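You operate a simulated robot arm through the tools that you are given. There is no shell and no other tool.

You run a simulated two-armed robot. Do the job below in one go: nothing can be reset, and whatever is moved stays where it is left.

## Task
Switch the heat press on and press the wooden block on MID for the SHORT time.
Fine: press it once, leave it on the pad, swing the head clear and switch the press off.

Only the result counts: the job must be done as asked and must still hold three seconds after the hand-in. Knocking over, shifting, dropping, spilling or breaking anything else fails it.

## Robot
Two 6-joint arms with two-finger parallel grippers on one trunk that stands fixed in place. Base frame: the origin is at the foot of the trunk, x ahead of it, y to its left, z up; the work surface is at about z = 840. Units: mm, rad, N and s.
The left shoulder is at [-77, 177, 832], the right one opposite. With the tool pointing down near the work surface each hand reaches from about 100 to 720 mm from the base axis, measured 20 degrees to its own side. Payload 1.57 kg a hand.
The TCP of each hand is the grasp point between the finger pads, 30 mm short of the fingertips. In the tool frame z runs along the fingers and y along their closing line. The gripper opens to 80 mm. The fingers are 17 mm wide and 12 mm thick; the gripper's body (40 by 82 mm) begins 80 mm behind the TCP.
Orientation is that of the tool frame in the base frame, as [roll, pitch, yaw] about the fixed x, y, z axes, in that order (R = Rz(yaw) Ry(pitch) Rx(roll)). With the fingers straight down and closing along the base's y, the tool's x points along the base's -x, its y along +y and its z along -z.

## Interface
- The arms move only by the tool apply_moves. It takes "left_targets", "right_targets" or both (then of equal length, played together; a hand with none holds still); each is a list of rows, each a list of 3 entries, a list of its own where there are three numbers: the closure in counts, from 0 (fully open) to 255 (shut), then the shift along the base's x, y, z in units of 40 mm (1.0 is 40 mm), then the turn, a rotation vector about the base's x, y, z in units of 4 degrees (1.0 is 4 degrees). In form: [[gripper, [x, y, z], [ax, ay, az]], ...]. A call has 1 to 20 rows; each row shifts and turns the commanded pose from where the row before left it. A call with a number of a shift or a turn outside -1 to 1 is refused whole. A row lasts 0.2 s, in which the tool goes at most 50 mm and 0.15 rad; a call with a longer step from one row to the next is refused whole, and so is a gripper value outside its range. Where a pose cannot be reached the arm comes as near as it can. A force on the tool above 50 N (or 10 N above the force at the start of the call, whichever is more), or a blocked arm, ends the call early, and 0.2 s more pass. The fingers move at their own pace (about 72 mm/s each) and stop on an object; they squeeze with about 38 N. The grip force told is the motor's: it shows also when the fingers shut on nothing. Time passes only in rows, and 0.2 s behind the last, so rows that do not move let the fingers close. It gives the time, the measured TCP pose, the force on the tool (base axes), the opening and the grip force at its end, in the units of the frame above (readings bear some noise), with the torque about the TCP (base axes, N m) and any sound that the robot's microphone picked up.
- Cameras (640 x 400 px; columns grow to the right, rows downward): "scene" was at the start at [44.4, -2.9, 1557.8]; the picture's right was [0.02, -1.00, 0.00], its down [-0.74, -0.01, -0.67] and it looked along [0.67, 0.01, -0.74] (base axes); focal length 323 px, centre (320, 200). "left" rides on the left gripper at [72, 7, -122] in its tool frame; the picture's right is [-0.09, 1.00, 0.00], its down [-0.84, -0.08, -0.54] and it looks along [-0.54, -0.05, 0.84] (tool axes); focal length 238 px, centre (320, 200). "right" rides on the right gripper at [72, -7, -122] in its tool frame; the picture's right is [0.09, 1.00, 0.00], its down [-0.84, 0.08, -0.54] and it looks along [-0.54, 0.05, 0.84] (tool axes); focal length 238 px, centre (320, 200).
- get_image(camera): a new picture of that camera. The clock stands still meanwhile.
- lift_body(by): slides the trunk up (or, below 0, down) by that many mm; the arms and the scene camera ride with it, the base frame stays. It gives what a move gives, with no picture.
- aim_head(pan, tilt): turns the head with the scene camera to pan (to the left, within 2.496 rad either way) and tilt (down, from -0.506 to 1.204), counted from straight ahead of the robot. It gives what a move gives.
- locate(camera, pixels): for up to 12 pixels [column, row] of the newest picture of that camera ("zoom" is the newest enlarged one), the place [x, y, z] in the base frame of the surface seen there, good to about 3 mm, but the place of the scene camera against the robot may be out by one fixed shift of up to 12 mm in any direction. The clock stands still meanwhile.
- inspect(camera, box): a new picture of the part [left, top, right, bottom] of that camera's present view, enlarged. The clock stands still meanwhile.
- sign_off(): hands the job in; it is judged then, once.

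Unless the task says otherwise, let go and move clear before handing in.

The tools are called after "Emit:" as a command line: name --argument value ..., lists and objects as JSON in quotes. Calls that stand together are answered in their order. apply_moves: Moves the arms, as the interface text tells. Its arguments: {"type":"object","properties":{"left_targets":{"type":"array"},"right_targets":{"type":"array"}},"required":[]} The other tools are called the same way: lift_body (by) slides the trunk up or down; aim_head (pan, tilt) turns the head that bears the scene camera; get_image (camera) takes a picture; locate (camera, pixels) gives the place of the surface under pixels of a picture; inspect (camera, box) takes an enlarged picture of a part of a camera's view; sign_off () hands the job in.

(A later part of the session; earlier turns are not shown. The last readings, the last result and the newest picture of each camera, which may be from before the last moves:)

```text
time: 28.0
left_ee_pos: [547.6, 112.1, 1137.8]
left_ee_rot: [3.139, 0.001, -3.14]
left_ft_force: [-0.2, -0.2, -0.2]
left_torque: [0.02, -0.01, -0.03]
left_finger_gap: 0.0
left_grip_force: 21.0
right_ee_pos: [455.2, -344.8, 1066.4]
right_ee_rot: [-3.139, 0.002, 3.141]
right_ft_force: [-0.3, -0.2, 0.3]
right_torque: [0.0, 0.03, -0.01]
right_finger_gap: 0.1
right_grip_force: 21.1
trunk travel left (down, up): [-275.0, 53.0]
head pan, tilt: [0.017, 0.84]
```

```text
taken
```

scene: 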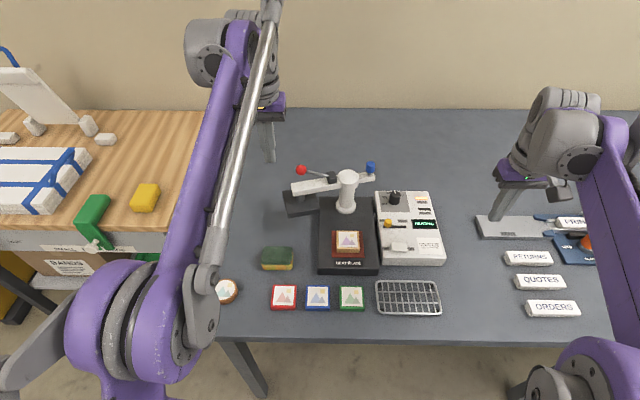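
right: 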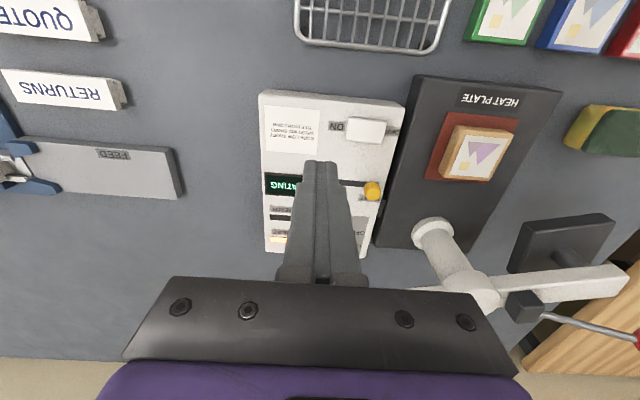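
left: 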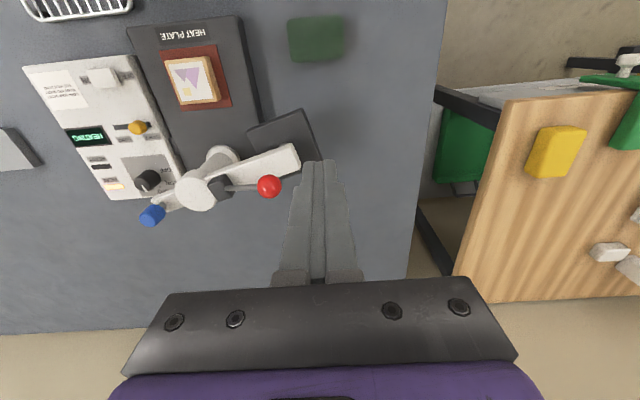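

Emit:
inspect --camera "left" --box '[130, 90, 340, 240]'

Emit:
locate --camera "left" --pixels '[[269, 186], [196, 192], [297, 163], [290, 146], [298, 170], [255, 158], [220, 186], [152, 215], [193, 82], [304, 125], [245, 186], [257, 195]]'

```text
2.67 times, centred on (235, 165) of left
```

zoom: 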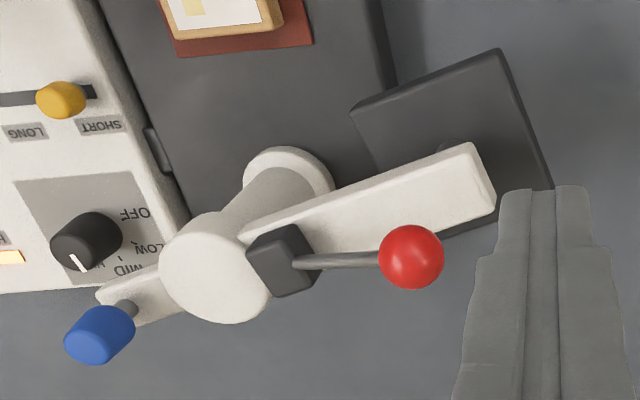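

```text
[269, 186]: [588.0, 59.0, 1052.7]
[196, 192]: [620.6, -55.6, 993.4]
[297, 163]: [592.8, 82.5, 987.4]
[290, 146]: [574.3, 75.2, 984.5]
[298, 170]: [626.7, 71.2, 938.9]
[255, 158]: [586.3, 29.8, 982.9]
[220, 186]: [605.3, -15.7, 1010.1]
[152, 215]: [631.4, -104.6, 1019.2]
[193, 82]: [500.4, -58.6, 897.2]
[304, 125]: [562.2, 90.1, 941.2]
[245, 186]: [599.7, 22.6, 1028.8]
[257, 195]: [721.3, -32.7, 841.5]
```

Cameras agree roughly: post (620,−60), arm pointing about 105°, its top at z≈988, ball at (588,54,1052). I'll lower the closed left fingers beyond the arm's tip, then go forward to the far side of the arm.

Emit:
apply_moves --left_targets '[[255, [0, 0.15, -0.8], [0, 0, 0]], [255, [0, 0.15, -0.8], [0, 0, 0]], [255, [0, 0.15, -0.8], [0, 0, 0]], [255, [0, 0, -0.8], [0, 0, 0]], [255, [0.5, 0, -0.24], [0, 0, 0]], [255, [0.7, 0, 0], [0, 0, 0]], [255, [0.7, 0, 0], [0, 0, 0]]]'

Emit:
get_image --camera "left"

Emit:
inspect --camera "scene" --box '[240, 110, 460, 270]'

```text
time: 29.6
left_ee_pos: [623.6, 129.9, 1000.9]
left_ee_rot: [3.141, 0.001, 3.141]
left_ft_force: [0.6, 1.5, -0.2]
left_torque: [-0.04, 0.03, -0.02]
left_finger_gap: 0.0
left_grip_force: 21.3
right_ee_pos: [456.4, -345.9, 1066.4]
right_ee_rot: [-3.141, 0.002, 3.139]
right_ft_force: [-0.1, -0.7, 0.1]
right_torque: [0.0, 0.03, 0.03]
right_finger_gap: 0.6
right_grip_force: 21.6
trunk travel left (down, up): [-275.0, 53.0]
head pan, tilt: [0.017, 0.84]
```

```text
taken
```

left: 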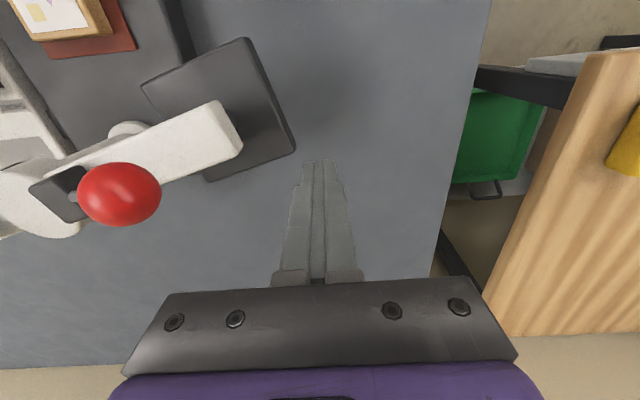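

```text
2.50 times, centred on (350, 190) of scene
```

zoom: 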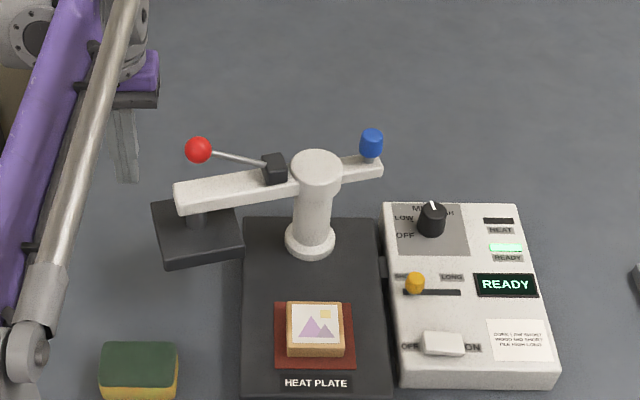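

The display already reads READY. From this closer left view I'll relocate the ball, arm end, and platen.

Emit:
locate --camera "left" --pixels '[[120, 194], [80, 195], [160, 195], [223, 105], [240, 148], [150, 160], [236, 154], [30, 200], [245, 40], [290, 150], [205, 180], [70, 10]]'

```text
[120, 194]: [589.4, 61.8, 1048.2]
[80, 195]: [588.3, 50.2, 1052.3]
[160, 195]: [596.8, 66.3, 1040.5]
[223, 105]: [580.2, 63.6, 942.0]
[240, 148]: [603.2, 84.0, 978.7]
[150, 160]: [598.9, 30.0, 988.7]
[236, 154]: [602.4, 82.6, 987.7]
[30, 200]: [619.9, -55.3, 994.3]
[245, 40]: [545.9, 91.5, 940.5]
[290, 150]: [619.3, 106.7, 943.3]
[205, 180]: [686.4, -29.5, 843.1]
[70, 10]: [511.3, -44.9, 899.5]
```

The arm's far edge at the tip is (602,83). The left fingers at x 623.6 can slide in behind it at y≈60, then push the arm along its arc toward −x in small steps.

Emit:
apply_moves --left_targets '[[255, [0, -0.6, 0], [0, 0, 0]], [255, [0, -0.6, 0], [0, 0, 0]], [255, [0, -0.55, 0], [0, 0, 0]], [255, [-0.15, 0, 0], [0, 0, 0]], [255, [-0.15, 0, 0], [0, 0, 0]], [255, [-0.2, -0.04, 0], [0, 0, 0]]]'

Emit:
get_image --camera "left"

Emit:
inspect --camera "scene" --box '[240, 110, 460, 270]'

```text
time: 31.0
left_ee_pos: [603.6, 59.0, 999.8]
left_ee_rot: [3.141, -0.001, -3.141]
left_ft_force: [0.1, -0.1, 0.4]
left_torque: [0.03, -0.01, -0.01]
left_finger_gap: 0.0
left_grip_force: 21.5
right_ee_pos: [454.5, -344.7, 1067.7]
right_ee_rot: [-3.14, 0.005, 3.138]
right_ft_force: [0.7, 0.7, -0.1]
right_torque: [-0.02, 0.01, 0.01]
right_finger_gap: 0.0
right_grip_force: 21.3
trunk travel left (down, up): [-275.0, 53.0]
head pan, tilt: [0.017, 0.84]
```

```text
taken
```

left: 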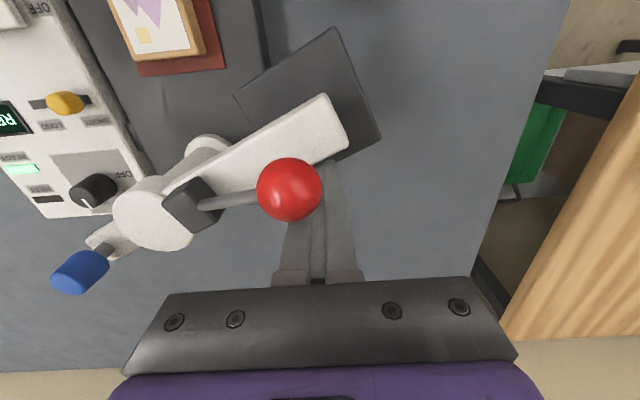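

```text
2.50 times, centred on (350, 190) of scene
```

zoom: 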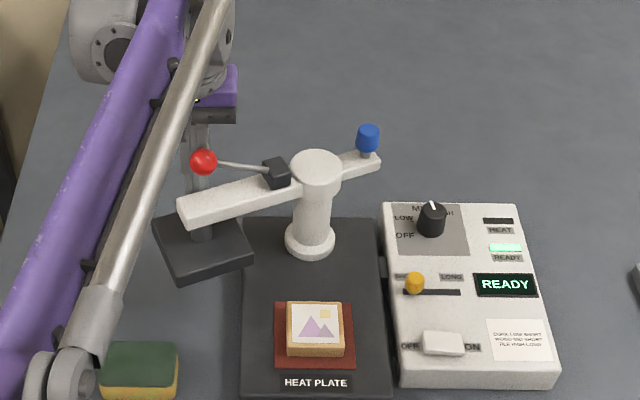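

The head arm swings freely with almost no force. I'll keep going along the arc.

Emit:
apply_moves --left_targets '[[255, [-0.26, -0.07, 0], [0, 0, 0]], [255, [-0.26, -0.07, 0], [0, 0, 0]], [255, [-0.23, -0.11, 0], [0, 0, 0]], [255, [-0.23, -0.11, 0], [0, 0, 0]], [255, [-0.23, -0.11, 0], [0, 0, 0]], [255, [-0.194, -0.167, 0], [0, 0, 0]], [255, [-0.194, -0.167, 0], [0, 0, 0]], [255, [-0.194, -0.167, 0], [0, 0, 0]]]'

Emit:
get_image --camera "left"

Emit:
inspect --camera "scene" --box '[240, 110, 460, 270]'

```text
time: 32.8
left_ee_pos: [530.7, 20.1, 998.9]
left_ee_rot: [3.141, 0.001, -3.14]
left_ft_force: [0.2, 0.3, 0.6]
left_torque: [0.05, -0.04, 0.0]
left_finger_gap: 0.0
left_grip_force: 21.6
right_ee_pos: [455.2, -343.7, 1067.8]
right_ee_rot: [-3.14, 0.004, 3.141]
right_ft_force: [0.6, 0.3, -0.4]
right_torque: [0.01, -0.01, -0.04]
right_finger_gap: 0.1
right_grip_force: 21.3
trunk travel left (down, up): [-275.0, 53.0]
head pan, tilt: [0.017, 0.84]
```

```text
taken
```

left: 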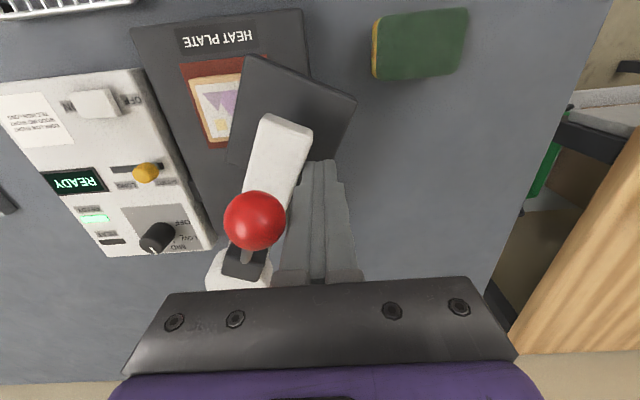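

```text
2.50 times, centred on (350, 190) of scene
```

zoom: 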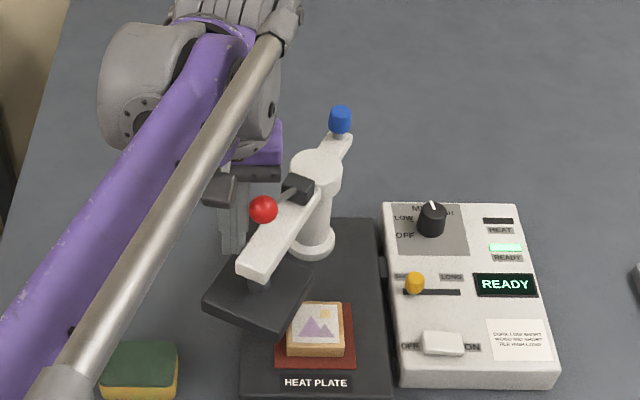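

The head is partway over the pad. I'll continue to roughly 172°.

Emit:
apply_moves --left_targets '[[255, [-0.13, -0.21, 0], [0, 0, 0]], [255, [-0.13, -0.21, 0], [0, 0, 0]], [255, [-0.13, -0.21, 0], [0, 0, 0]], [255, [-0.085, -0.2, 0], [0, 0, 0]], [255, [-0.085, -0.2, 0], [0, 0, 0]]]'

Emit:
get_image --camera "left"

Emit:
inspect --camera "scene" --box '[240, 110, 460, 270]'

Emit:
get_image --camera "right"

```text
time: 34.0
left_ee_pos: [508.2, -20.4, 998.7]
left_ee_rot: [-3.141, 0.0, -3.141]
left_ft_force: [0.9, -0.1, -0.2]
left_torque: [0.0, 0.03, -0.04]
left_finger_gap: 0.2
left_grip_force: 21.3
right_ee_pos: [454.6, -345.4, 1068.0]
right_ee_rot: [-3.139, 0.001, 3.138]
right_ft_force: [-0.1, -1.1, -0.5]
right_torque: [0.02, 0.0, 0.0]
right_finger_gap: 0.0
right_grip_force: 21.1
trunk travel left (down, up): [-275.0, 53.0]
head pan, tilt: [0.017, 0.84]
```

```text
taken
```

left: 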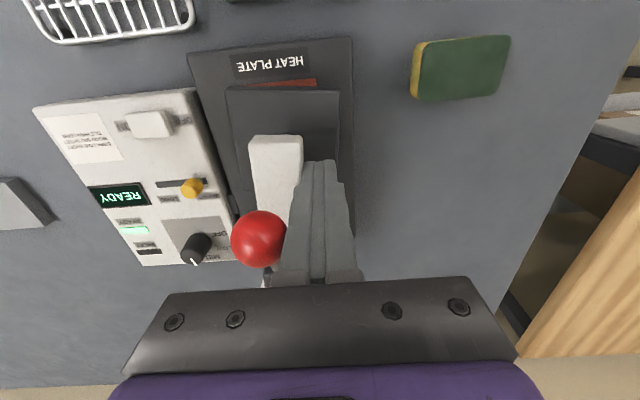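

```text
2.50 times, centred on (350, 190) of scene
```

zoom: 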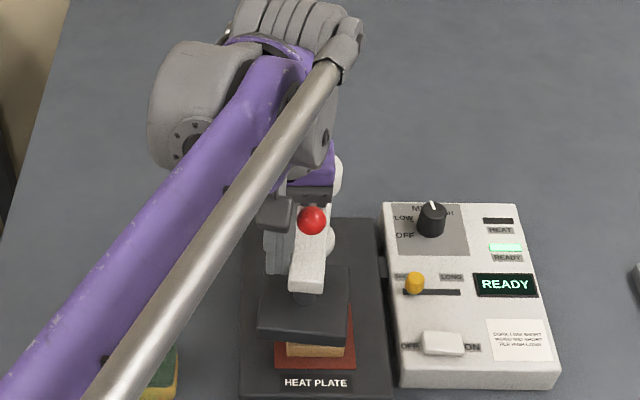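

```text
taken
```

right: 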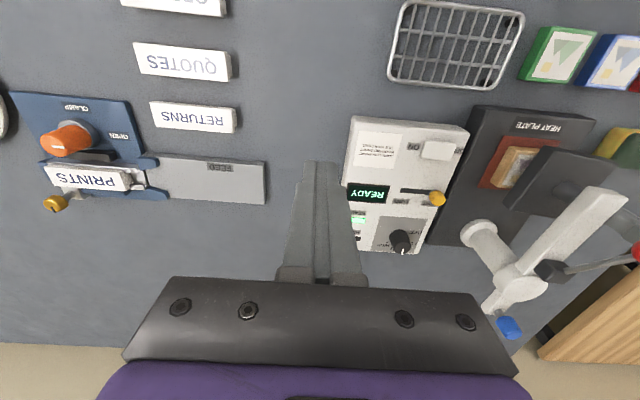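

The head is nearly aligned. I'll measure the arm and platen against the base plate to get the remaining angle.

Emit:
locate --camera "left" --pixels '[[252, 140], [302, 140], [262, 195], [290, 195], [230, 93], [335, 96], [190, 57], [350, 42], [258, 240], [243, 180], [262, 83], [312, 82]]'

Emit:
inspect --camera "left" --box '[180, 30, 360, 200]'

```text
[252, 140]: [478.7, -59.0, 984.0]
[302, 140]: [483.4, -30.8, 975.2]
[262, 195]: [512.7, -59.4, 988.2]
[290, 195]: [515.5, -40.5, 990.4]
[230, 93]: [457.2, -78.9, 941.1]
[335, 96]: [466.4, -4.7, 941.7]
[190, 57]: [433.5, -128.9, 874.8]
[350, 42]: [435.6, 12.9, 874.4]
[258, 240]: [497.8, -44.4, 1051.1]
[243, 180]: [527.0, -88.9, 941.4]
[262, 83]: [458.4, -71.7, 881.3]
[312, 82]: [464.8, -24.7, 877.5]
```

```text
2.35 times, centred on (270, 115) of left
```

zoom: 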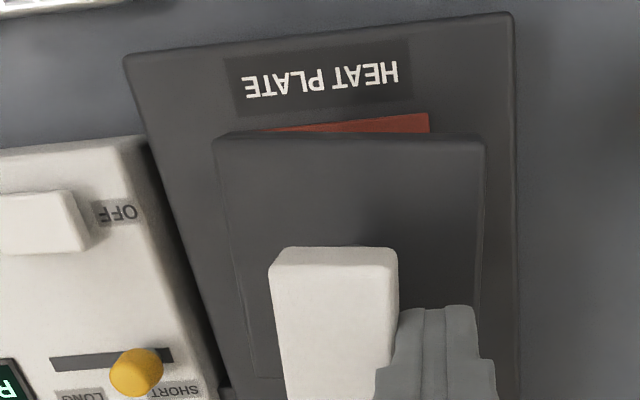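

The platen edge is still tilted about 7°, with the block and base centred at y≈−58. I'll push another 14 mm in −y, slowly.

Emit:
apply_moves --left_targets '[[255, [-0.015, -0.07, 0], [0, 0, 0]], [255, [-0.015, -0.07, 0], [0, 0, 0]], [255, [-0.015, -0.07, 0], [0, 0, 0]], [255, [-0.01, -0.07, 0], [0, 0, 0]], [255, [0, -0.05, 0], [0, 0, 0]]]'

Emit:
get_image --camera "left"

Emit:
inspect --camera "left" --box '[180, 30, 380, 200]'

```text
time: 35.2
left_ee_pos: [506.1, -32.8, 998.9]
left_ee_rot: [-3.141, 0.0, -3.141]
left_ft_force: [-0.1, 3.3, -0.1]
left_torque: [-0.15, 0.01, 0.01]
left_finger_gap: 0.2
left_grip_force: 20.8
right_ee_pos: [454.9, -344.5, 1066.9]
right_ee_rot: [-3.14, 0.002, 3.14]
right_ft_force: [-0.1, 0.5, -0.1]
right_torque: [0.0, -0.01, 0.01]
right_finger_gap: 0.0
right_grip_force: 21.7
trunk travel left (down, up): [-275.0, 53.0]
head pan, tilt: [0.017, 0.84]
```

```text
taken
```

left: 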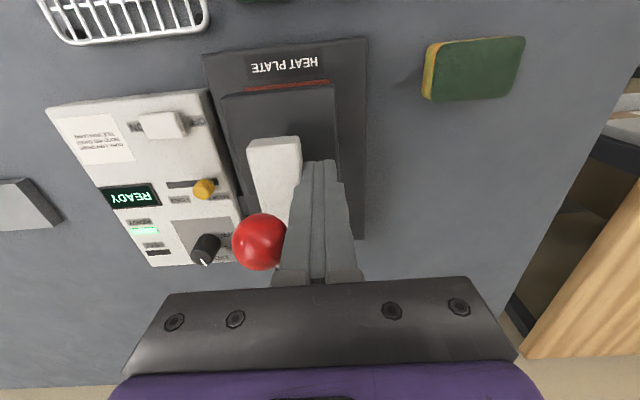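

```text
2.35 times, centred on (280, 115) of left
```

zoom: 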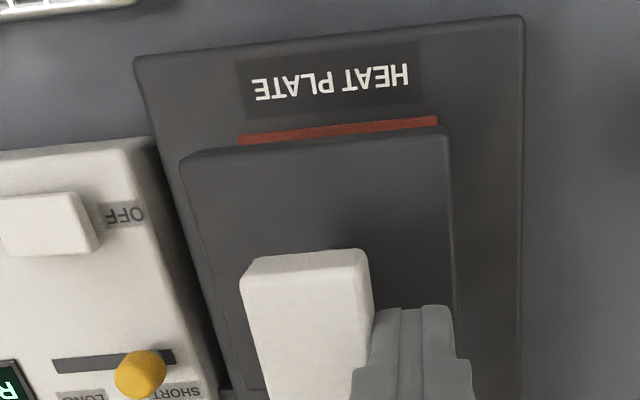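

The platen edge is now parallel with the base plate, and a 3 N contact suggests the swing stop. I'll back the left hand away in +y, raise it, and look at the ball.

Emit:
apply_moves --left_targets '[[255, [0, 0.1, 0], [0, 0, 0]], [255, [0, 0.5, 0], [0, 0, 0]], [255, [0, 0.7, 0.3], [0, 0, 0]], [255, [0, 0.2, 0.9], [0, 0, 0]], [255, [0, 0, 0.9], [0, 0, 0]], [255, [0, 0, 0.9], [0, 0, 0]]]'

Emit:
get_image --camera "left"

Emit:
get_image --camera "scene"

```text
time: 36.6
left_ee_pos: [507.1, 24.8, 1118.3]
left_ee_rot: [-3.141, 0.001, 3.139]
left_ft_force: [-0.1, 0.4, -0.5]
left_torque: [0.01, 0.01, 0.03]
left_finger_gap: 0.3
left_grip_force: 21.4
right_ee_pos: [454.8, -344.7, 1067.0]
right_ee_rot: [-3.139, 0.003, 3.14]
right_ft_force: [0.1, 0.8, -0.7]
right_torque: [0.0, -0.01, 0.02]
right_finger_gap: 0.0
right_grip_force: 21.5
trunk travel left (down, up): [-275.0, 53.0]
head pan, tilt: [0.017, 0.84]
```

```text
taken
```

left: 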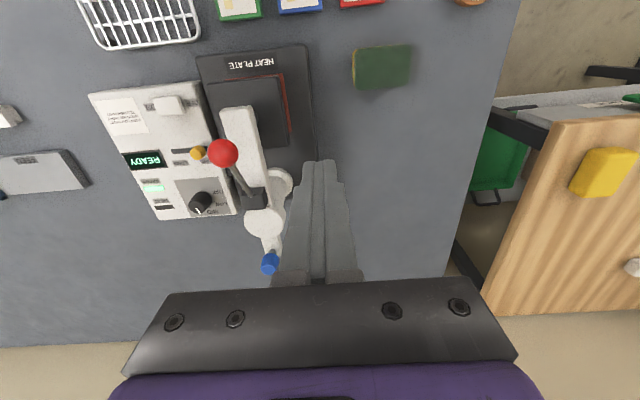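

```text
taken
```

scene: 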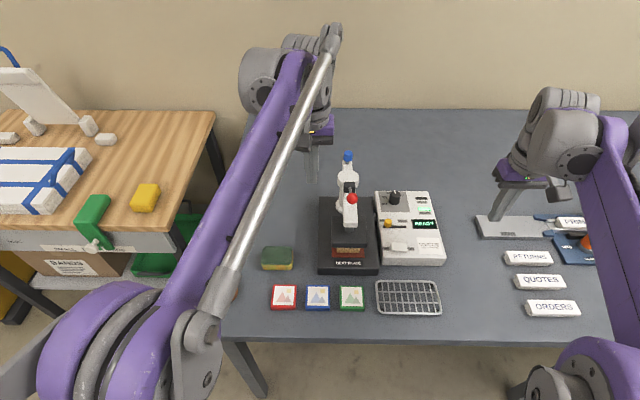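

Emit:
inspect --camera "left" --box '[180, 40, 330, 280]'

Emit:
locate --camera "left" --pixels '[[223, 153], [213, 153], [234, 153], [223, 113], [251, 107], [208, 87], [274, 78], [200, 60], [303, 47], [264, 222], [270, 262], [247, 200]]'

Emit:
inspect --camera "scene" --box '[300, 140, 460, 280]'

```text
1.67 times, centred on (255, 160) of left
```

zoom: 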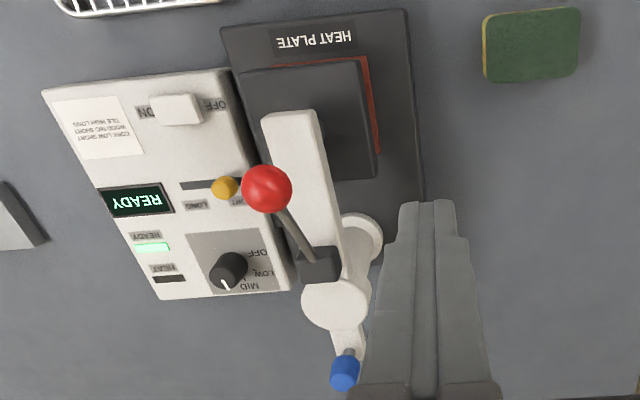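

```text
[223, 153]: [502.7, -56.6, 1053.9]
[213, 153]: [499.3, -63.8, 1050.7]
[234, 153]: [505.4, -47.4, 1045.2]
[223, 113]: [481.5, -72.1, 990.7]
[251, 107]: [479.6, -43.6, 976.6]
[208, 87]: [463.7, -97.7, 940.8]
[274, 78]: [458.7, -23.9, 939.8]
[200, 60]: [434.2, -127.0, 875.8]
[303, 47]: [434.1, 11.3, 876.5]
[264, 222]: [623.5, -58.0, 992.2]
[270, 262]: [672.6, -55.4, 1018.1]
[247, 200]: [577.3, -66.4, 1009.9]
```

```text
2.86 times, centred on (380, 210) of scene
```

zoom: 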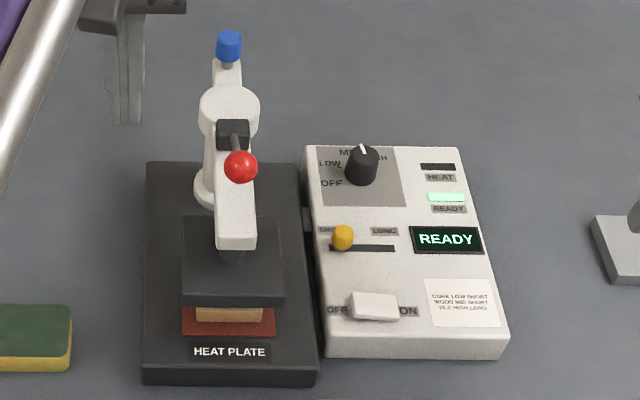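

The head is centred over the block to within about a millimetre, and the ball centre is near (506,−60,1043). I'll open the left fingers moderately and go directly above the ball, tips still above it.

Emit:
apply_moves --left_targets '[[90, [0, -0.5, 0.1], [0, 0, 0]], [90, [0, -0.8, 0], [0, 0, 0]], [90, [0, -0.8, 0], [0, 0, 0]], [90, [0, 0, 0], [0, 0, 0]]]'

Emit:
get_image --camera "left"

Emit:
locate --camera "left" --pixels '[[318, 215], [310, 215], [330, 215], [318, 200], [318, 230]]'

```text
time: 37.6
left_ee_pos: [505.7, -56.7, 1121.3]
left_ee_rot: [3.141, 0.001, 3.141]
left_ft_force: [-0.5, -0.7, 0.1]
left_torque: [0.04, 0.04, -0.01]
left_finger_gap: 51.7
left_grip_force: 0.1
right_ee_pos: [454.8, -344.4, 1067.0]
right_ee_rot: [-3.138, 0.004, 3.139]
right_ft_force: [0.2, 0.8, -0.8]
right_torque: [-0.02, 0.04, 0.01]
right_finger_gap: 0.0
right_grip_force: 21.1
trunk travel left (down, up): [-275.0, 53.0]
head pan, tilt: [0.017, 0.84]
```

```text
taken
```

left: 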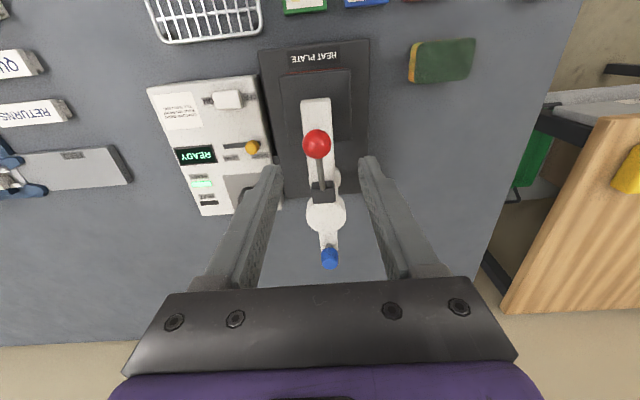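

```text
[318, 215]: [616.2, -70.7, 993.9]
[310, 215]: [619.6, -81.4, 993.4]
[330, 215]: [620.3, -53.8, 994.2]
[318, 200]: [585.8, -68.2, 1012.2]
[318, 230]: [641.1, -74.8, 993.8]
```

Emit:
locate --camera "left" --pixels '[[317, 144], [306, 144], [328, 144], [317, 133], [317, 155], [302, 105], [329, 102], [281, 83], [350, 74], [259, 52], [368, 42], [330, 258]]'

Emit:
inspect --camera "left" --box '[240, 30, 400, 280]'

```text
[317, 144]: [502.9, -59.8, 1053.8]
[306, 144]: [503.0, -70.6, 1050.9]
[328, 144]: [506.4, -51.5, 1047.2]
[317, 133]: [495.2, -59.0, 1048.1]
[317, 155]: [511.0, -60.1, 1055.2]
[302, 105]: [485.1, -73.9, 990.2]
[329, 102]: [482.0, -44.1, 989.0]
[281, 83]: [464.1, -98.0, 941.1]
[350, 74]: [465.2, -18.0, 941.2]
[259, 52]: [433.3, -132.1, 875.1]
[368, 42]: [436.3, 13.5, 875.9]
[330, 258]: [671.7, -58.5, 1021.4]
```

```text
1.60 times, centred on (320, 155) of left
```

zoom: 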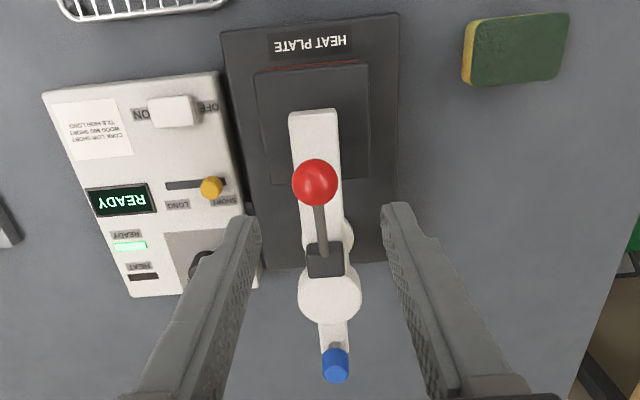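

All is aligned: platen centre y −58, base centre y −59, ball centre about (506.5,−60.5,1043). I'll shift −4 mm in y and descend until the tips are 8 mm below the ball's centre.

Emit:
apply_moves --left_targets '[[90, [0, -0.1, 0], [0, 0, 0]], [90, [0.02, 0, -0.6], [0, 0, 0]], [90, [0, 0, -0.5], [0, 0, 0]], [90, [0, 0, -0.3], [0, 0, 0]], [90, [0, 0, 0], [0, 0, 0]]]'

Emit:
get_image --camera "left"

Emit:
get_image --camera "right"

Emit:
inspect --camera "scene" --box '[300, 140, 460, 280]'

```text
time: 38.8
left_ee_pos: [507.6, -60.6, 1067.4]
left_ee_rot: [-3.141, 0.0, -3.14]
left_ft_force: [-1.0, 0.4, 0.7]
left_torque: [0.03, 0.03, -0.02]
left_finger_gap: 51.7
left_grip_force: 0.1
right_ee_pos: [454.7, -345.8, 1067.1]
right_ee_rot: [-3.139, 0.002, 3.14]
right_ft_force: [0.2, -0.7, -0.7]
right_torque: [0.02, 0.01, 0.03]
right_finger_gap: 0.1
right_grip_force: 21.3
trunk travel left (down, up): [-275.0, 53.0]
head pan, tilt: [0.017, 0.84]
```

```text
taken
```

left: 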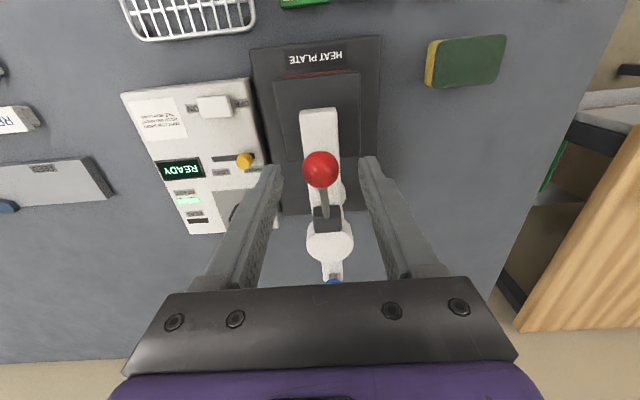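

```text
taken
```

right: 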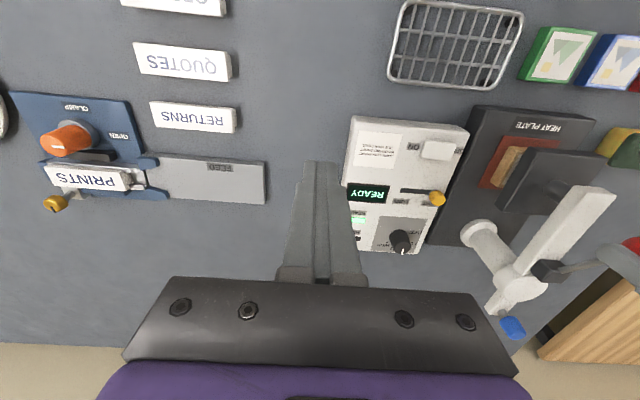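

```text
2.86 times, centred on (380, 210) of scene
```

zoom: 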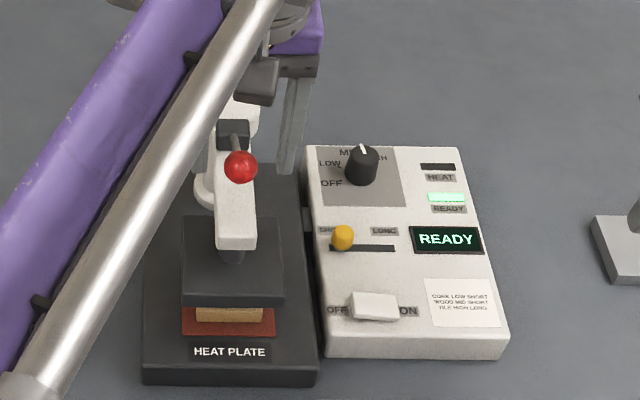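

The ball sits between the fingers at (321,170). I'll close on it and check the head's alignment.

Emit:
apply_moves --left_targets '[[195, [0, 0, 0], [0, 0, 0]], [195, [0, 0, 0], [0, 0, 0]], [195, [0, 0, 0], [0, 0, 0]]]'

Emit:
get_image --camera "left"

Emit:
inspect --camera "scene" --box '[300, 140, 460, 280]'

```text
time: 39.6
left_ee_pos: [507.0, -60.0, 1066.7]
left_ee_rot: [-3.141, 0.0, -3.142]
left_ft_force: [-0.1, 2.6, -2.0]
left_torque: [0.1, 0.12, 0.04]
left_finger_gap: 24.7
left_grip_force: 36.4
right_ee_pos: [454.4, -344.7, 1068.0]
right_ee_rot: [-3.14, 0.001, 3.14]
right_ft_force: [-1.1, 0.1, -0.2]
right_torque: [-0.01, -0.01, 0.01]
right_finger_gap: 0.4
right_grip_force: 21.3
trunk travel left (down, up): [-275.0, 53.0]
head pan, tilt: [0.017, 0.84]
```

```text
taken
```

left: 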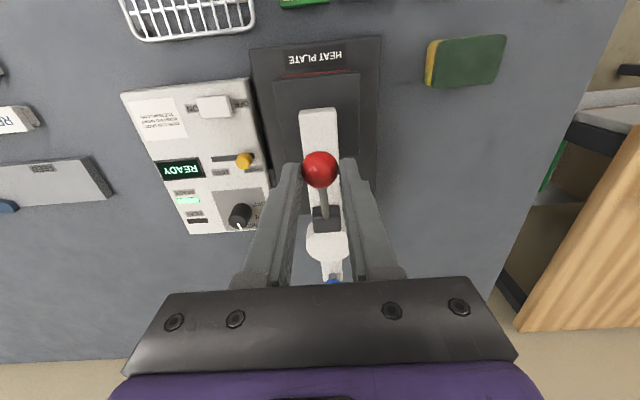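

```text
2.86 times, centred on (380, 210) of scene
```

zoom: 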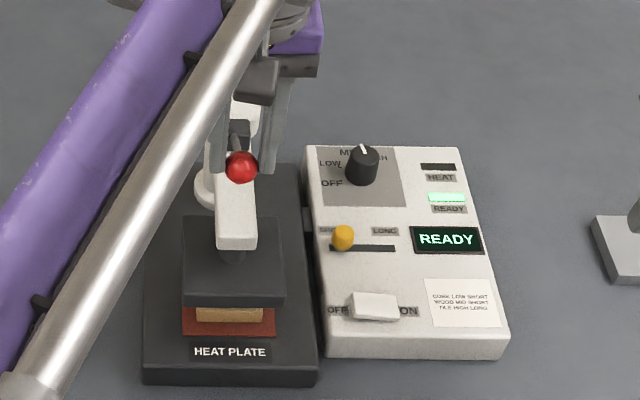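

The ball is held (24.7 mm) and the head stayed aligned. I'll press the lever down along its arc, 16 mm first.

Emit:
apply_moves --left_targets '[[195, [-0.03, 0, -0.1], [0, 0, 0]], [195, [-0.03, 0, -0.1], [0, 0, 0]], [195, [-0.03, 0, -0.1], [0, 0, 0]], [195, [-0.03, 0, -0.1], [0, 0, 0]]]'

Emit:
inspect --camera "scene" --box '[300, 140, 460, 280]'

Emit:
get_image --camera "right"

```text
time: 40.6
left_ee_pos: [500.7, -59.6, 1051.7]
left_ee_rot: [3.141, 0.0, 3.141]
left_ft_force: [0.9, 6.5, 15.2]
left_torque: [0.21, -0.94, 0.01]
left_finger_gap: 24.9
left_grip_force: 36.3
right_ee_pos: [453.4, -343.5, 1068.5]
right_ee_rot: [-3.139, 0.003, 3.14]
right_ft_force: [0.2, 0.9, 0.5]
right_torque: [0.0, 0.02, -0.01]
right_finger_gap: 0.0
right_grip_force: 21.6
trunk travel left (down, up): [-275.0, 53.0]
head pan, tilt: [0.017, 0.84]
```

```text
2.86 times, centred on (380, 210) of scene
```

zoom: 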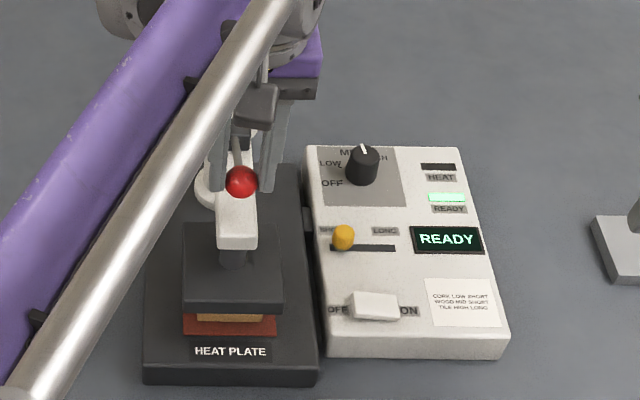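

```text
taken
```

right: 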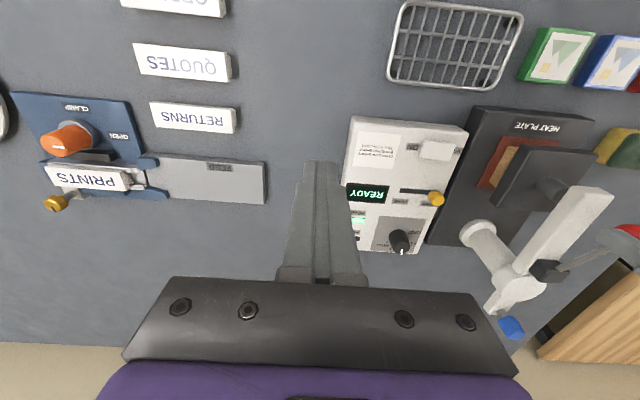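

The platen is moving down as the lever lowers, with 15 N of spring resistance. I'll press 12 mm more.

Emit:
apply_moves --left_targets '[[195, [-0.02, 0, -0.1], [0, 0, 0]], [195, [-0.015, 0, -0.1], [0, 0, 0]], [195, [-0.01, 0, -0.1], [0, 0, 0]]]'

Emit:
inspect --camera "scene" --box '[300, 140, 460, 280]'

```text
time: 41.4
left_ee_pos: [498.6, -60.2, 1040.5]
left_ee_rot: [3.141, 0.0, -3.141]
left_ft_force: [-4.3, 10.6, 15.5]
left_torque: [0.23, -0.77, 0.05]
left_finger_gap: 24.9
left_grip_force: 35.8
right_ee_pos: [453.7, -343.6, 1068.4]
right_ee_rot: [-3.14, 0.004, 3.139]
right_ft_force: [0.8, -0.2, -0.8]
right_torque: [0.01, 0.0, -0.01]
right_finger_gap: 0.0
right_grip_force: 21.8
trunk travel left (down, up): [-275.0, 53.0]
head pan, tilt: [0.017, 0.84]
```

```text
2.86 times, centred on (380, 210) of scene
```

zoom: 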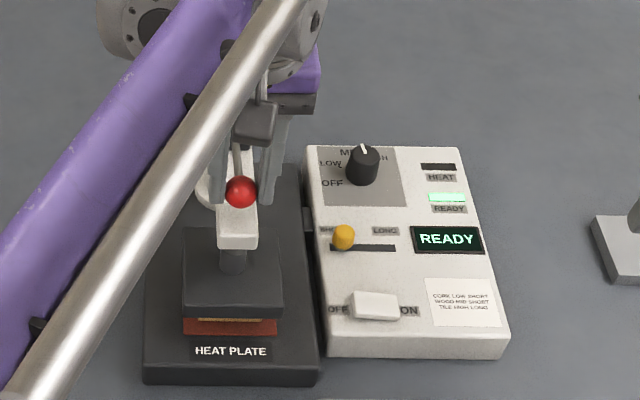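

The platen is almost on the block. I'll continue down in small steps, watching the display.

Emit:
apply_moves --left_targets '[[195, [-0.005, 0, -0.08], [0, 0, 0]], [195, [0, 0, -0.08], [0, 0, 0]]]'

Emit:
inspect --camera "scene" --box '[300, 140, 460, 280]'

```text
time: 42.0
left_ee_pos: [497.9, -60.0, 1034.4]
left_ee_rot: [-3.14, 0.002, -3.141]
left_ft_force: [-9.7, 11.7, 15.5]
left_torque: [0.25, -0.6, 0.0]
left_finger_gap: 24.4
left_grip_force: 36.4
right_ee_pos: [453.0, -344.0, 1068.8]
right_ee_rot: [-3.139, 0.006, 3.139]
right_ft_force: [-0.2, 0.1, -0.2]
right_torque: [0.0, 0.02, 0.0]
right_finger_gap: 0.0
right_grip_force: 21.3
trunk travel left (down, up): [-275.0, 53.0]
head pan, tilt: [0.017, 0.84]
```

```text
2.86 times, centred on (380, 210) of scene
```

zoom: 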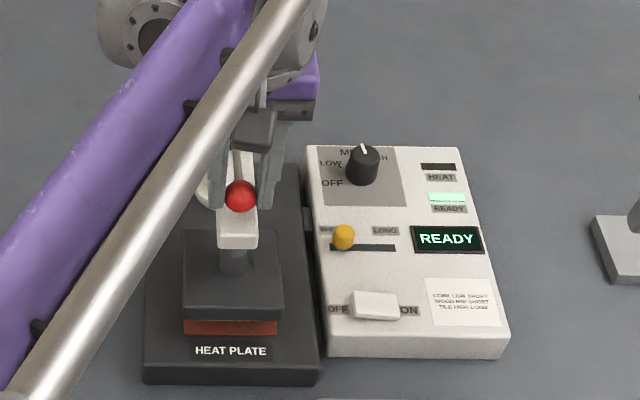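

Still READY, platen very near contact. I'll keep pressing in 2–3 mm steps.

Emit:
apply_moves --left_targets '[[195, [-0.02, 0, -0.06], [0, 0, 0]], [195, [0, 0, -0.06], [0, 0, 0]]]'

Emit:
inspect --camera "scene" --box '[300, 140, 460, 280]'

```text
time: 42.6
left_ee_pos: [498.3, -60.0, 1027.2]
left_ee_rot: [-3.141, 0.001, 3.141]
left_ft_force: [-7.9, 12.8, 5.3]
left_torque: [0.25, -0.68, -0.02]
left_finger_gap: 24.6
left_grip_force: 36.1
right_ee_pos: [453.7, -344.2, 1069.2]
right_ee_rot: [-3.139, 0.003, 3.141]
right_ft_force: [-0.7, 0.8, -0.6]
right_torque: [0.01, 0.0, 0.01]
right_finger_gap: 0.0
right_grip_force: 20.7
trunk travel left (down, up): [-275.0, 53.0]
head pan, tilt: [0.017, 0.84]
```

```text
2.86 times, centred on (380, 210) of scene
```

zoom: 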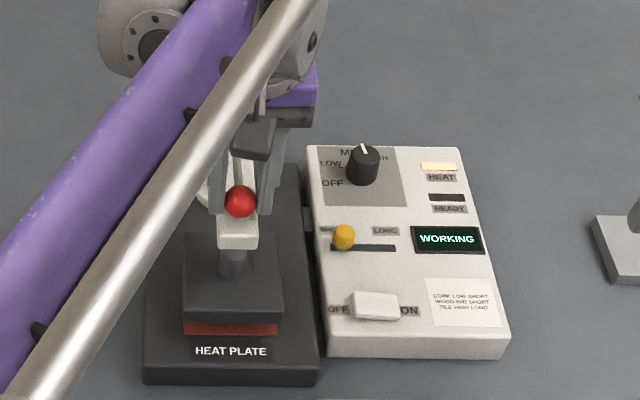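

The display now reads WORKING, so the press has started. I'll hold still and check often.

Emit:
apply_moves --left_targets '[[195, [0, 0, 0], [0, 0, 0]], [195, [0, 0, 0], [0, 0, 0]]]'

Emit:
inspect --camera "scene" --box '[300, 140, 460, 280]'

```text
time: 43.2
left_ee_pos: [499.1, -60.2, 1028.4]
left_ee_rot: [3.142, 0.0, -3.142]
left_ft_force: [-9.7, 13.1, -2.8]
left_torque: [0.23, 0.1, -0.03]
left_finger_gap: 24.5
left_grip_force: 35.8
right_ee_pos: [454.2, -342.8, 1067.9]
right_ee_rot: [-3.138, 0.004, 3.14]
right_ft_force: [0.0, 0.4, -0.1]
right_torque: [0.0, 0.0, -0.01]
right_finger_gap: 0.1
right_grip_force: 21.4
trunk travel left (down, up): [-275.0, 53.0]
head pan, tilt: [0.017, 0.84]
```

```text
2.86 times, centred on (380, 210) of scene
```

zoom: 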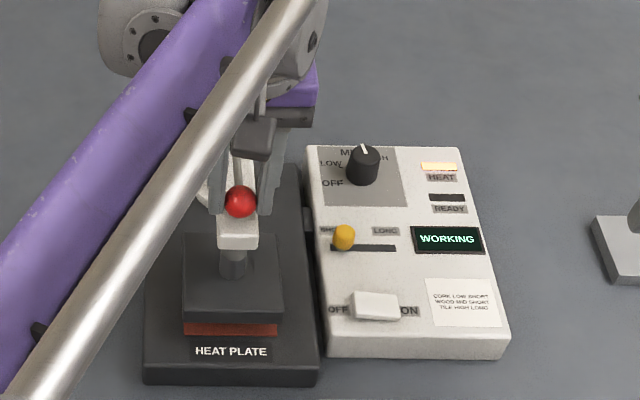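

Emit:
apply_moves --left_targets '[[195, [0, 0, 0], [0, 0, 0]], [195, [0, 0, 0], [0, 0, 0]], [195, [0, 0, 0], [0, 0, 0]]]'

Emit:
inspect --camera "scene" --box '[300, 140, 460, 280]'

```text
time: 44.0
left_ee_pos: [498.4, -59.4, 1028.4]
left_ee_rot: [-3.139, 0.0, -3.14]
left_ft_force: [-13.1, 14.5, -9.9]
left_torque: [0.25, 0.78, -0.03]
left_finger_gap: 24.5
left_grip_force: 36.5
right_ee_pos: [454.0, -342.4, 1068.5]
right_ee_rot: [-3.139, 0.003, 3.139]
right_ft_force: [0.1, -0.6, -0.5]
right_torque: [-0.01, 0.01, -0.03]
right_finger_gap: 0.0
right_grip_force: 21.7
trunk travel left (down, up): [-275.0, 53.0]
head pan, tilt: [0.017, 0.84]
```

```text
2.86 times, centred on (380, 210) of scene
```

zoom: 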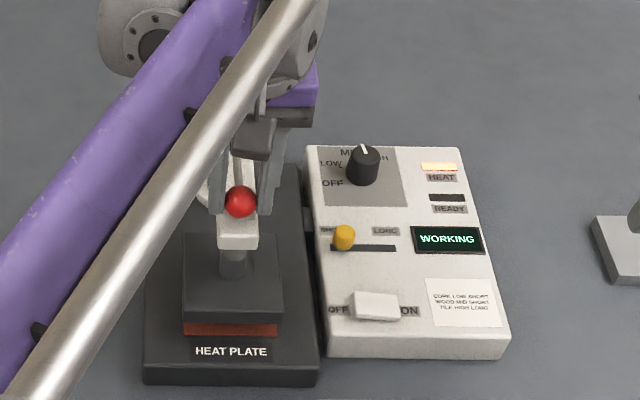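

Emit:
apply_moves --left_targets '[[195, [0, 0, -0.02], [0, 0, 0]], [195, [0, 0, 0], [0, 0, 0]]]'

Emit:
inspect --camera "scene" --box '[300, 140, 460, 280]'

```text
time: 44.6
left_ee_pos: [498.5, -60.1, 1028.3]
left_ee_rot: [-3.14, 0.0, -3.141]
left_ft_force: [-15.0, 14.3, -7.0]
left_torque: [0.27, 0.48, -0.04]
left_finger_gap: 24.5
left_grip_force: 35.8
right_ee_pos: [454.2, -343.2, 1069.0]
right_ee_rot: [-3.138, 0.003, 3.139]
right_ft_force: [-0.8, -0.6, -0.1]
right_torque: [-0.02, 0.0, 0.0]
right_finger_gap: 0.0
right_grip_force: 21.3
trunk travel left (down, up): [-275.0, 53.0]
head pan, tilt: [0.017, 0.84]
```

```text
2.86 times, centred on (380, 210) of scene
```

zoom: 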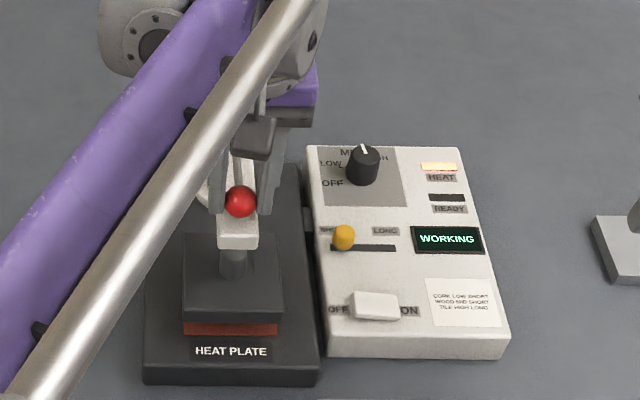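

Still WORKING, and the forces are steady. I'll continue to hold.

Emit:
apply_moves --left_targets '[[195, [0, 0, 0], [0, 0, 0]], [195, [0, 0, 0], [0, 0, 0]], [195, [0, 0, 0], [0, 0, 0]]]'

Emit:
inspect --camera "scene" --box '[300, 140, 460, 280]'

```text
time: 45.4
left_ee_pos: [498.7, -59.7, 1027.4]
left_ee_rot: [-3.141, 0.001, -3.14]
left_ft_force: [-14.6, 14.0, -3.9]
left_torque: [0.22, 0.28, 0.04]
left_finger_gap: 24.7
left_grip_force: 36.4
right_ee_pos: [454.4, -343.3, 1068.9]
right_ee_rot: [-3.138, 0.002, 3.14]
right_ft_force: [-0.5, 0.1, -0.1]
right_torque: [0.0, 0.02, 0.0]
right_finger_gap: 0.1
right_grip_force: 21.6
trunk travel left (down, up): [-275.0, 53.0]
head pan, tilt: [0.017, 0.84]
```

```text
2.86 times, centred on (380, 210) of scene
```

zoom: 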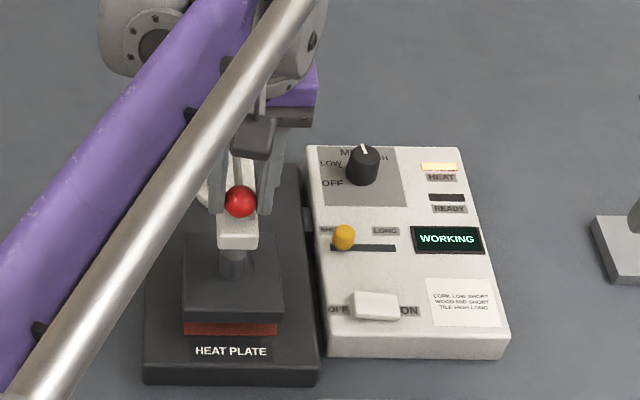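

Emit:
apply_moves --left_targets '[[195, [0, 0, 0], [0, 0, 0]], [195, [0, 0, 0], [0, 0, 0]], [195, [0, 0, 0], [0, 0, 0]]]'

Emit:
inspect --camera "scene" --box '[300, 140, 460, 280]'

```text
time: 46.2
left_ee_pos: [499.1, -61.0, 1028.6]
left_ee_rot: [-3.14, 0.003, 3.141]
left_ft_force: [-13.4, 13.8, -2.5]
left_torque: [0.25, 0.15, 0.02]
left_finger_gap: 24.5
left_grip_force: 36.4
right_ee_pos: [452.6, -343.7, 1068.5]
right_ee_rot: [-3.139, 0.004, 3.139]
right_ft_force: [0.3, 0.1, 0.7]
right_torque: [0.04, 0.04, 0.0]
right_finger_gap: 0.2
right_grip_force: 21.8
trunk travel left (down, up): [-275.0, 53.0]
head pan, tilt: [0.017, 0.84]
```

```text
2.86 times, centred on (380, 210) of scene
```

zoom: 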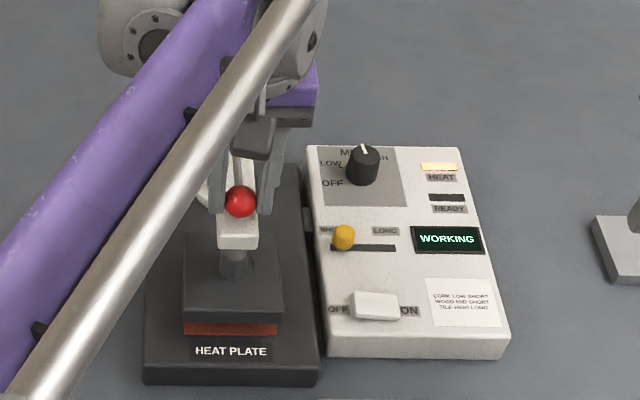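

Emit:
apply_moves --left_targets '[[195, [0, 0, 0], [0, 0, 0]], [195, [0, 0, 0], [0, 0, 0]]]'

Emit:
inspect --camera "scene" --box '[300, 140, 460, 280]'

```text
time: 46.8
left_ee_pos: [499.6, -59.5, 1028.1]
left_ee_rot: [-3.139, 0.001, -3.141]
left_ft_force: [-12.8, 13.4, -1.7]
left_torque: [0.24, 0.14, -0.02]
left_finger_gap: 24.6
left_grip_force: 36.1
right_ee_pos: [453.8, -344.3, 1068.1]
right_ee_rot: [-3.138, 0.004, 3.14]
right_ft_force: [-0.1, -0.3, 0.5]
right_torque: [0.0, 0.01, 0.0]
right_finger_gap: 0.0
right_grip_force: 21.2
trunk travel left (down, up): [-275.0, 53.0]
head pan, tilt: [0.017, 0.84]
```

```text
2.86 times, centred on (380, 210) of scene
```

zoom: 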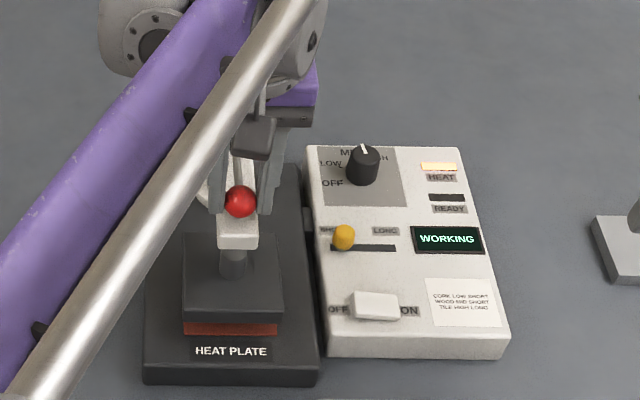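

Emit:
apply_moves --left_targets '[[195, [0, 0, 0], [0, 0, 0]], [195, [0, 0, 0], [0, 0, 0]]]'

Emit:
inspect --camera "scene" --box '[300, 140, 460, 280]'

```text
time: 47.4
left_ee_pos: [499.6, -58.6, 1028.0]
left_ee_rot: [-3.139, 0.002, 3.141]
left_ft_force: [-12.3, 13.6, -1.1]
left_torque: [0.28, 0.01, -0.01]
left_finger_gap: 24.6
left_grip_force: 36.2
right_ee_pos: [453.2, -344.2, 1069.2]
right_ee_rot: [-3.138, 0.002, 3.14]
right_ft_force: [0.3, 0.0, 0.1]
right_torque: [0.01, 0.02, 0.0]
right_finger_gap: 0.0
right_grip_force: 21.1
trunk travel left (down, up): [-275.0, 53.0]
head pan, tilt: [0.017, 0.84]
```

```text
2.86 times, centred on (380, 210) of scene
```

zoom: 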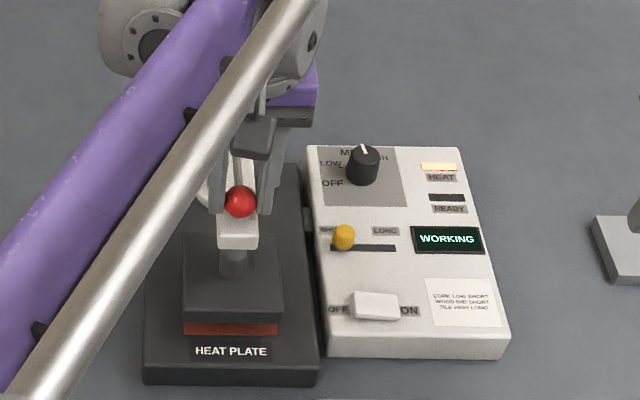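

Emit:
apply_moves --left_targets '[[195, [0, 0, 0], [0, 0, 0]], [195, [0, 0, 0], [0, 0, 0]]]'

Emit:
inspect --camera "scene" --box '[380, 180, 460, 250]'

```text
time: 48.0
left_ee_pos: [498.3, -59.6, 1028.0]
left_ee_rot: [-3.139, 0.002, 3.14]
left_ft_force: [-11.2, 14.0, -0.7]
left_torque: [0.27, -0.02, -0.06]
left_finger_gap: 24.8
left_grip_force: 36.9
right_ee_pos: [452.4, -344.1, 1067.6]
right_ee_rot: [-3.137, 0.004, 3.14]
right_ft_force: [0.1, 0.6, -0.8]
right_torque: [0.03, 0.0, -0.02]
right_finger_gap: 0.0
right_grip_force: 20.4
trunk travel left (down, up): [-275.0, 53.0]
head pan, tilt: [0.017, 0.84]
```

```text
5.71 times, centred on (420, 215) of scene
```

zoom: 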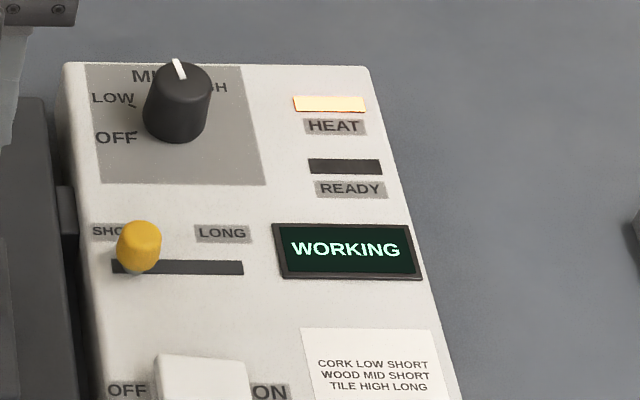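

Emit:
apply_moves --left_targets '[[195, [0, 0, 0], [0, 0, 0]], [195, [0, 0, 0], [0, 0, 0]]]'

Emit:
inspect --camera "scene" --box '[380, 180, 460, 250]'

```text
time: 48.6
left_ee_pos: [499.2, -59.7, 1027.9]
left_ee_rot: [-3.14, -0.001, -3.14]
left_ft_force: [-10.5, 13.1, 0.8]
left_torque: [0.24, 0.57, -0.06]
left_finger_gap: 24.3
left_grip_force: 36.6
right_ee_pos: [453.6, -343.9, 1068.2]
right_ee_rot: [-3.138, 0.003, 3.141]
right_ft_force: [0.7, 0.6, 0.5]
right_torque: [0.02, 0.0, 0.0]
right_finger_gap: 0.1
right_grip_force: 21.0
trunk travel left (down, up): [-275.0, 53.0]
head pan, tilt: [0.017, 0.84]
```

```text
5.71 times, centred on (420, 215) of scene
```

zoom: 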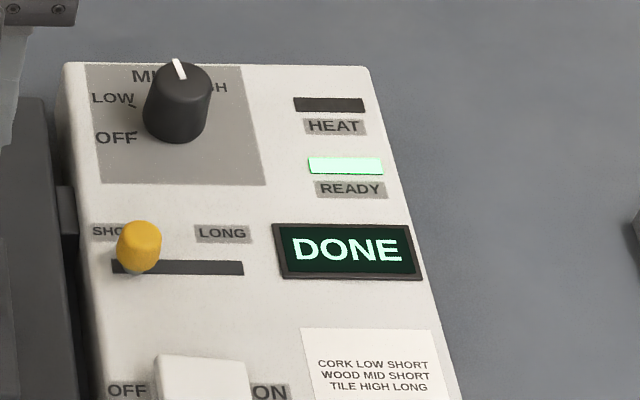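

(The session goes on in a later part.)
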